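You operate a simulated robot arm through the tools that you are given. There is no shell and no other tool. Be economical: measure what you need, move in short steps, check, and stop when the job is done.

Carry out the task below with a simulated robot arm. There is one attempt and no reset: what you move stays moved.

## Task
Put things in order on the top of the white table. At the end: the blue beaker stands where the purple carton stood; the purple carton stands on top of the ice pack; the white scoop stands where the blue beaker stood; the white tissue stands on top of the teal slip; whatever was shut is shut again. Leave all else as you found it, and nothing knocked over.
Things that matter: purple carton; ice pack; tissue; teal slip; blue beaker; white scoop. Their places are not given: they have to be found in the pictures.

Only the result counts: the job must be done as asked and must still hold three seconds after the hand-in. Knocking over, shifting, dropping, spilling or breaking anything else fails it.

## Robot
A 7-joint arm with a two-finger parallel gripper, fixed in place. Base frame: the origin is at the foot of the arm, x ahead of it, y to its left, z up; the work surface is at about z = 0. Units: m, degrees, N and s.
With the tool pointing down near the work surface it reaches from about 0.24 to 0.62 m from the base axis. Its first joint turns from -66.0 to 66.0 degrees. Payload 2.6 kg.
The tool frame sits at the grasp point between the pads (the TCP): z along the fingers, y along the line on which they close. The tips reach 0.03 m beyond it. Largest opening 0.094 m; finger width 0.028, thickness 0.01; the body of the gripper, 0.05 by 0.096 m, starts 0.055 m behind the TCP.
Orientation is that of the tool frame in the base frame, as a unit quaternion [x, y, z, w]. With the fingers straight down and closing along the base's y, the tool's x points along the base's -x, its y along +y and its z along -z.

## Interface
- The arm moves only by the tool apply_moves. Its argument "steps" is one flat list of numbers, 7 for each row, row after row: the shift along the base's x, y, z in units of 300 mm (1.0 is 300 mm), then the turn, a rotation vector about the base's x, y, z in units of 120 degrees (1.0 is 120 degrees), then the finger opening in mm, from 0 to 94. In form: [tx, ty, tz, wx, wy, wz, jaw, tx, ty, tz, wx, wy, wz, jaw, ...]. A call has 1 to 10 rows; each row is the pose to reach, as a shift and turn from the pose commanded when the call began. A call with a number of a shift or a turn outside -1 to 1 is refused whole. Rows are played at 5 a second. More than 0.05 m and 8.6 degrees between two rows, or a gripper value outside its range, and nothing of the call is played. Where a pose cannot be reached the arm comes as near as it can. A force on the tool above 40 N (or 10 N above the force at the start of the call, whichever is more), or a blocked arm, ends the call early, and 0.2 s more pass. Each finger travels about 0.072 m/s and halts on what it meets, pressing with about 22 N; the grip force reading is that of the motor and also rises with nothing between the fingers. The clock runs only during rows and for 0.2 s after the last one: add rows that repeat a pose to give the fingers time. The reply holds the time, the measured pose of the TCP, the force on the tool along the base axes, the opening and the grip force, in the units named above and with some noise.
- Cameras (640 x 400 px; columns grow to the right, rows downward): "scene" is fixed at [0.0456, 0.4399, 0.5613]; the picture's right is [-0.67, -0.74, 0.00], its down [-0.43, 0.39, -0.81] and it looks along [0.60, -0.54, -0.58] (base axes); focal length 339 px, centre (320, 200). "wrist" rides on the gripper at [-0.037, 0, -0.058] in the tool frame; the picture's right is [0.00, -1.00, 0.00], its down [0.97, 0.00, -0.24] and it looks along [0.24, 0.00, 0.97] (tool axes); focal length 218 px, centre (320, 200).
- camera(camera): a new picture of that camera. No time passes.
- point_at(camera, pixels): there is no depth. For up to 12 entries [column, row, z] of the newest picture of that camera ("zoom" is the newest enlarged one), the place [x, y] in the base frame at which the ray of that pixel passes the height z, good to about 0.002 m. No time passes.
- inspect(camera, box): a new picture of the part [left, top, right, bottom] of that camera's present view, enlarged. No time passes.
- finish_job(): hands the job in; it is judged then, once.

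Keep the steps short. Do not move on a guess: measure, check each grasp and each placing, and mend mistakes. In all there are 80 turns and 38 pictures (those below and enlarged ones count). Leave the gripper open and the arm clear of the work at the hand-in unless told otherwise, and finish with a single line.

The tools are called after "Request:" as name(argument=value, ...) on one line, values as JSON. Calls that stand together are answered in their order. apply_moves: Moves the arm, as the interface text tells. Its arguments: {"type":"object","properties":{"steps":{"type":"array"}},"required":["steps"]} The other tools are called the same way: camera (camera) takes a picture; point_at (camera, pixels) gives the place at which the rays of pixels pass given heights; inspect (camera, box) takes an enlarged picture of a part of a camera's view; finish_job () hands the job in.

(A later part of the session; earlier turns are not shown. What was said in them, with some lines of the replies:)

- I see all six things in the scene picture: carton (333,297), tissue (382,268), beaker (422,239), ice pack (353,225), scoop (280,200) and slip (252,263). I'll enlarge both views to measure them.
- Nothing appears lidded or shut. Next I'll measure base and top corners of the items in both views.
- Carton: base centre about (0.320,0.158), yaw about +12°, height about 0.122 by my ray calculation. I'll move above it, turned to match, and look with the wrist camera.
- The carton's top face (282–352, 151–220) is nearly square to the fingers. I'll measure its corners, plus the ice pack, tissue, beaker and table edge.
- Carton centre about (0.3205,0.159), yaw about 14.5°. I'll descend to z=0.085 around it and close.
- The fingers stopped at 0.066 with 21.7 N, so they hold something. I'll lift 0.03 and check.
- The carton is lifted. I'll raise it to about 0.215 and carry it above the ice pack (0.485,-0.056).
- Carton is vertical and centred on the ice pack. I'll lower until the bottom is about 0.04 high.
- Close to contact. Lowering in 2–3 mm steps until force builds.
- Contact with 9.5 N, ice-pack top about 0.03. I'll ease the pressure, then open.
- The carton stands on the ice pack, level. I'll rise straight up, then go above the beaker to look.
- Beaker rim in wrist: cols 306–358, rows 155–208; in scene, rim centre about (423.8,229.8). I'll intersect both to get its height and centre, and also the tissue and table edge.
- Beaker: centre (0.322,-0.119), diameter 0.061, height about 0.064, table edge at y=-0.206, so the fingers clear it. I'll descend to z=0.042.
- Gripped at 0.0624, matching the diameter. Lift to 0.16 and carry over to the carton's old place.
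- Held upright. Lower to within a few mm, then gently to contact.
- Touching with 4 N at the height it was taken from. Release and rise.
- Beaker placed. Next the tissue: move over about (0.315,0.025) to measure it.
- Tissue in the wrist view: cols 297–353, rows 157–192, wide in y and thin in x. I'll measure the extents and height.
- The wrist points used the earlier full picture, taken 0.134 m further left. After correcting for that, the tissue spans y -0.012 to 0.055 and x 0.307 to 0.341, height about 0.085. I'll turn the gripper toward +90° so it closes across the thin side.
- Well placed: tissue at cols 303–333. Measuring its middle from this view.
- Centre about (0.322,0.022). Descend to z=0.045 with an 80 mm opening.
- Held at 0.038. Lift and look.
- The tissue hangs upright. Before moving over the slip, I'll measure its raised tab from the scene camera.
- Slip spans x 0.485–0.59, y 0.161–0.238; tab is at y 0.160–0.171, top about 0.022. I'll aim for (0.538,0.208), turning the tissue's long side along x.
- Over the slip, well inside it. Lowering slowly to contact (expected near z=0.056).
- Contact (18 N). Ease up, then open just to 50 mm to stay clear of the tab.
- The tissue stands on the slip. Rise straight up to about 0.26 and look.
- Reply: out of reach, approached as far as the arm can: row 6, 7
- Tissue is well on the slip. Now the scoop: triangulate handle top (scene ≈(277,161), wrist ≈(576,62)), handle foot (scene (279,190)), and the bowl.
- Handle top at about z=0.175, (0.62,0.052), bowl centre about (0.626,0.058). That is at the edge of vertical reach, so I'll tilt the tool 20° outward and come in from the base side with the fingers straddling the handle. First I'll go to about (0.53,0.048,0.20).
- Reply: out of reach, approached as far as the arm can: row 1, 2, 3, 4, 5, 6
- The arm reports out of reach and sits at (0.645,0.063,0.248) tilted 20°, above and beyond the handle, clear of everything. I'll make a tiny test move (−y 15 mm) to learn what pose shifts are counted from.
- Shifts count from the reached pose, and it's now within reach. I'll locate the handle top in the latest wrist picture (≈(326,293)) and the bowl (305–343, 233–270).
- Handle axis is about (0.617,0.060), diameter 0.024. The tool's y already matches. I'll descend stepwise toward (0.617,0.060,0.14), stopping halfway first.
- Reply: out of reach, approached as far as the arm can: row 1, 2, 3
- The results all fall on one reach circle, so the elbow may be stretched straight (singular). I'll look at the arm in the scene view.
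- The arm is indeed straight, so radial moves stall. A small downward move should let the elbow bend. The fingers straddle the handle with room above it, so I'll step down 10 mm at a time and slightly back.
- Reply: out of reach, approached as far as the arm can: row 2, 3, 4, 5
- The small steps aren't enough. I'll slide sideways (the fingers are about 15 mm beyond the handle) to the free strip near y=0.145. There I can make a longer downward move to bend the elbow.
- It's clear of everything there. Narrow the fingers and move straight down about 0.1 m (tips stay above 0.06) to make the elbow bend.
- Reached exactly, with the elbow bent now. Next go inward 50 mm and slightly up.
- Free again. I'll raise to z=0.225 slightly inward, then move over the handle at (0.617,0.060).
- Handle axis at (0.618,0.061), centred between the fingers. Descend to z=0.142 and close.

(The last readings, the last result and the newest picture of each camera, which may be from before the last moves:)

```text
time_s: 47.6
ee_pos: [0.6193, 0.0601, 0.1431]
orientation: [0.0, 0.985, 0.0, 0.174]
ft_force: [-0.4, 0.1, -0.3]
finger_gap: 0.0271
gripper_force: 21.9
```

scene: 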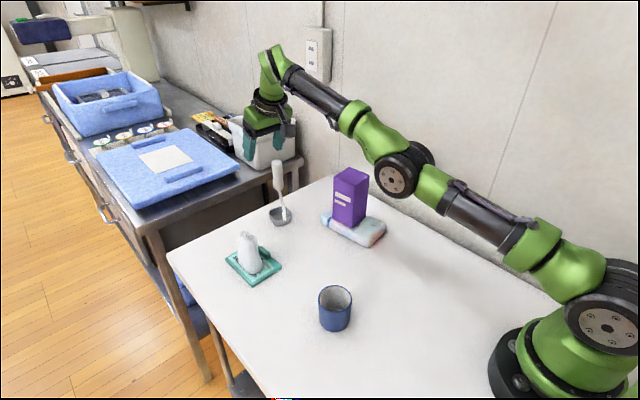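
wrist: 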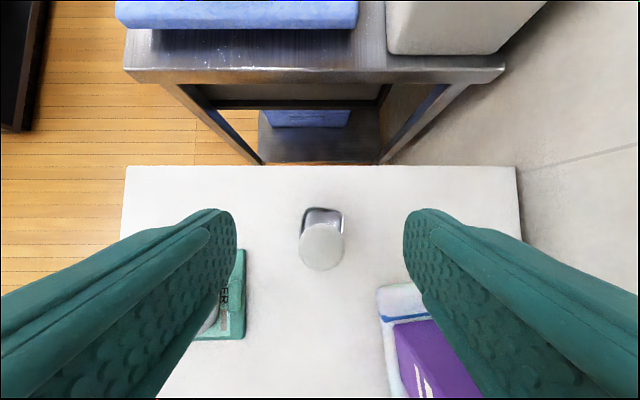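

Gripped at 27 mm. Lift 50 mm and carry back along y=0.06 to x=0.345, clear of carton, ice pack, tissue and beaker.

Request:
apply_moves(steps=[0, 0, 0.05, 0, 0, 0, 15, 0, 0, 0.167, 0, 0, 0, 15, -0.13, 0, 0.167, 0, 0, 0, 15, -0.26, 0, 0.167, 0, 0, 0, 15, -0.39, 0, 0.167, 0, 0, 0, 15, -0.39, 0, 0.167, 0, 0, 0, 15])

Request:
camera(camera="scene")

```text
time_s: 49.0
ee_pos: [0.5026, 0.06, 0.1924]
orientation: [-0.001, 0.985, 0.0, 0.173]
ft_force: [0.1, -0.1, -1.4]
finger_gap: 0.027
gripper_force: 21.7
```

```text
8 pictures are left
```

scene: 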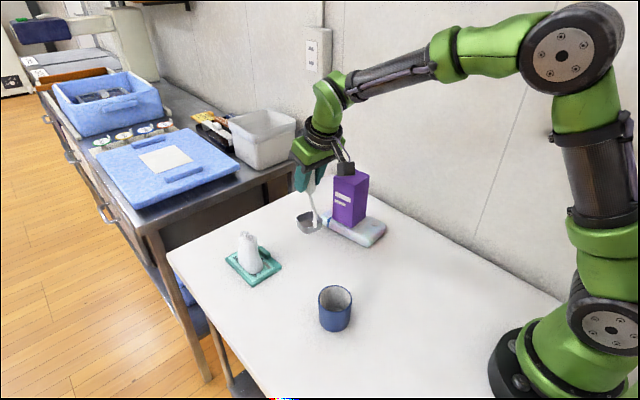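

Scoop held, arm elbow-up. Continue to x=0.345, then across to y=-0.118.

Request:
apply_moves(steps=[-0.13, 0, 0, 0, 0, 0, 15, -0.26, 0, 0, 0, 0, 0, 15, -0.39, 0, 0, 0, 0, 0, 15, -0.523, 0, 0, 0, 0, 0, 15, -0.54, -0.12, 0, 0, 0, 0, 15, -0.55, -0.24, 0, 0, 0, 0, 15, -0.56, -0.36, 0, 0, 0, 0, 15, -0.58, -0.48, 0, 0, 0, 0, 15, -0.613, -0.593, 0, 0, 0, 0, 15, -0.613, -0.593, 0, 0, 0, 0, 15])

Request:
camera(camera="scene")

```text
time_s: 51.2
ee_pos: [0.318, -0.1159, 0.1927]
orientation: [0.0, 0.985, 0.0, 0.173]
ft_force: [0.1, 0.6, -0.5]
finger_gap: 0.0273
gripper_force: 22.0
```

```text
7 pictures are left
```

scene: 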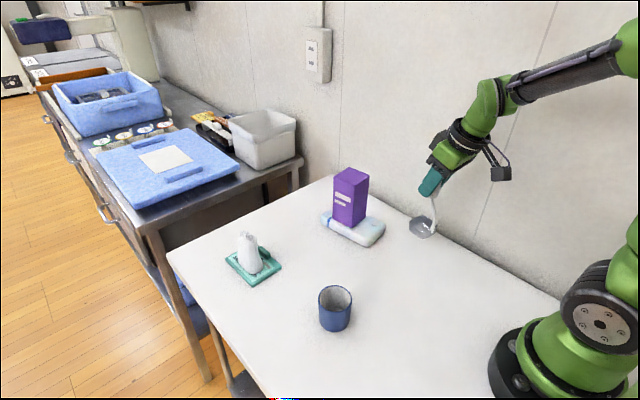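

Lower 42 mm and check uprightness and position close to the table.

Request:
apply_moves(steps=[0, 0, -0.06, 0, 0, 0, 15, 0, 0, -0.12, 0, 0, 0, 15, 0, 0, -0.14, 0, 0, 0, 15, 0, 0, -0.14, 0, 0, 0, 15])

Request:
inspect(camera="scene", box=[370, 140, 490, 280])

```text
time_s: 52.2
ee_pos: [0.3184, -0.1157, 0.1524]
orientation: [0.0, 0.985, 0.0, 0.174]
ft_force: [0.0, 0.0, -1.9]
finger_gap: 0.027
gripper_force: 21.7
```

```text
2.86 times, centred on (430, 210) of scene
```

zoom: 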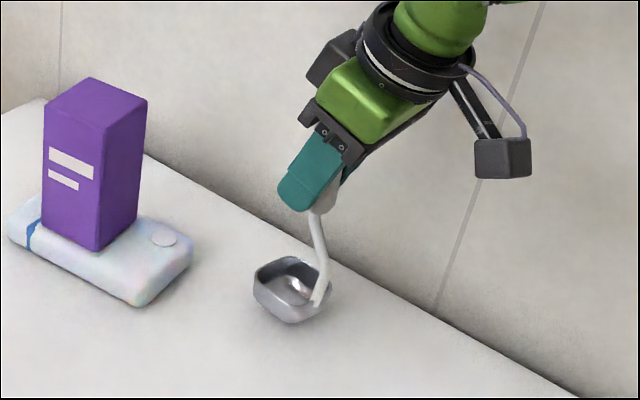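

The bowl is about 9 mm above the table. I'll check where its bottom and rim are.

Request:
point_at(camera="zoom", pixels=[[255, 270, 0.035], [332, 287, 0.035], [288, 256, 0.035], [290, 308, 0.035], [291, 322, 0.009], [258, 292, 0.009], [328, 303, 0.009], [318, 218, 0.108]])

```text
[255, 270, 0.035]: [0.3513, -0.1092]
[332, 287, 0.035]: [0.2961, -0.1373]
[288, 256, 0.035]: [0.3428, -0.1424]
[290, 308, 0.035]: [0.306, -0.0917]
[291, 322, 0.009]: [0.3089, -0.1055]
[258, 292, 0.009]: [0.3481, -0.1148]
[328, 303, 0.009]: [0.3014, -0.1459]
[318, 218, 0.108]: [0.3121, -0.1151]
```

Bowl centre is about (0.324,-0.120), as wanted. Lower gently to contact (expected z≈0.143).

Request:
apply_moves(steps=[0, -0.003, -0.014, 0, 0, 0, 15, 0, -0.003, -0.022, 0, 0, 0, 15, 0, -0.003, -0.027, 0, 0, 0, 15, 0, -0.003, -0.031, 0, 0, 0, 15])

```text
time_s: 53.2
ee_pos: [0.3178, -0.1186, 0.1428]
orientation: [0.0, 0.985, 0.0, 0.175]
ft_force: [-2.5, -0.8, 13.4]
finger_gap: 0.027
gripper_force: 22.0
```

Contact, 13 N, at the expected height. Ease 1 mm, open slowly, and look.

Request:
apply_moves(steps=[0, 0, 0.003, 0, 0, 0, 15, 0, 0, 0.003, 0, 0, 0, 26, 0, 0, 0.003, 0, 0, 0, 32, 0, 0, 0.003, 0, 0, 0, 45, 0, 0, 0.003, 0, 0, 0, 70, 0, 0, 0.003, 0, 0, 0, 70])

Request:
inspect(camera="scene", box=[370, 140, 490, 280])

```text
time_s: 54.6
ee_pos: [0.3185, -0.1174, 0.1421]
orientation: [-0.001, 0.985, -0.001, 0.174]
ft_force: [1.0, -0.6, -0.2]
finger_gap: 0.0698
gripper_force: 0.0
```

```text
2.86 times, centred on (430, 210) of scene
```

zoom: 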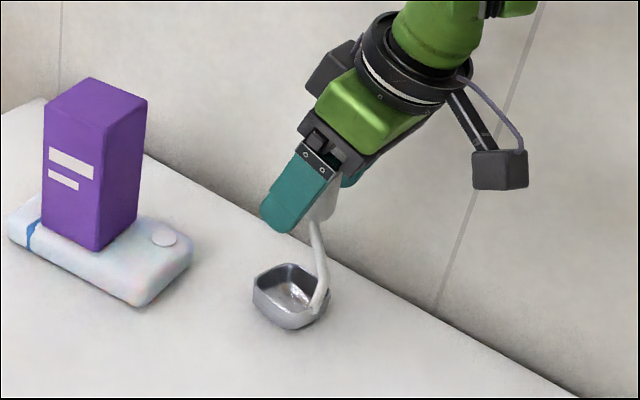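

The scoop stands by itself between the open fingers. Rise straight up, then away to the free middle.

Request:
apply_moves(steps=[0, 0, 0.08, 0, 0, 0, 75, 0, 0, 0.2, 0, 0, 0, 80, 0, 0, 0.33, 0, 0, 0, 80, 0, 0, 0.4, 0, 0, 0, 80, 0.03, 0.13, 0.43, 0, 0.04, 0, 94, 0.06, 0.26, 0.46, 0, 0.08, 0, 94, 0.1, 0.39, 0.48, 0, 0.12, 0, 94, 0.14, 0.5, 0.5, 0, 0.1667, 0, 94, 0.14, 0.5, 0.5, 0, 0.1667, 0, 94])

Request:
camera(camera="scene")

Request:
camera(camera="wrist")

```text
time_s: 56.6
ee_pos: [0.3585, 0.0306, 0.2932]
orientation: [0.0, 1.0, 0.0, -0.001]
ft_force: [0.0, -0.6, -0.7]
finger_gap: 0.0942
gripper_force: 0.1
```

```text
4 pictures are left
```

scene: 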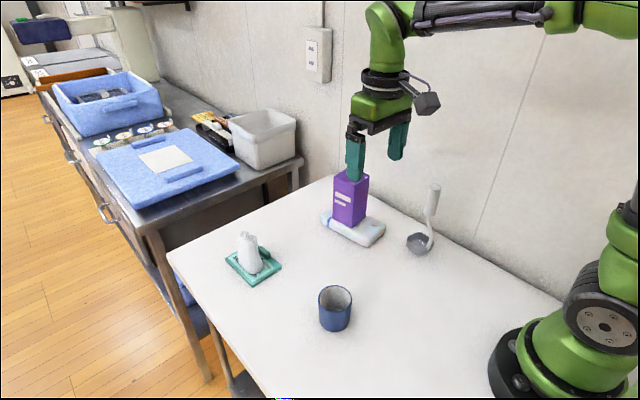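

```text
3 pictures are left
```

wrist: 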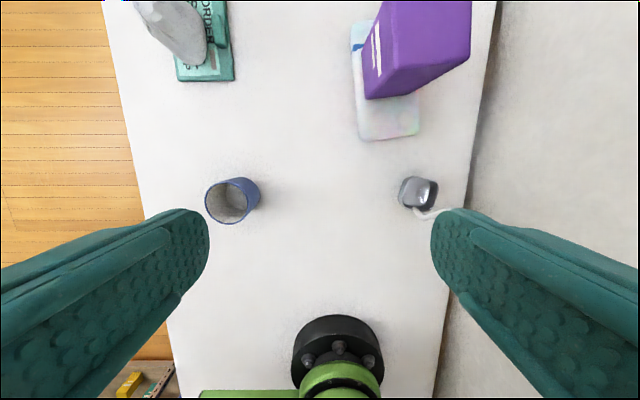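

All five things stand upright. One last check of the scoop bowl (scene (420,243), wrist (419,193)) and beaker positions.

Request:
point_at(camera="wrist", pixels=[[419, 193, 0.02], [227, 202, 0.064]])

Request:
point_at(camera="scene", pixels=[[420, 243, 0.02], [420, 238, 0.03], [335, 295, 0.064]])

```text
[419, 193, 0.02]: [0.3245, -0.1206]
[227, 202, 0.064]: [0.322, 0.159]
```

```text
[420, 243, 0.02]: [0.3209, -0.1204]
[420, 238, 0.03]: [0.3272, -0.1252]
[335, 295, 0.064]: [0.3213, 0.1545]
```

Scoop is at about (0.323,-0.120) and the beaker at (0.322,0.158), both on target. The gripper is open and clear, so I'm handing in.

Request:
finish_job()

```text
The job is handed in.
```

The job is handed in: the beaker, carton, scoop and tissue all stand upright where asked, nothing was knocked over, nothing had been shut to close again, and the gripper is open and clear.
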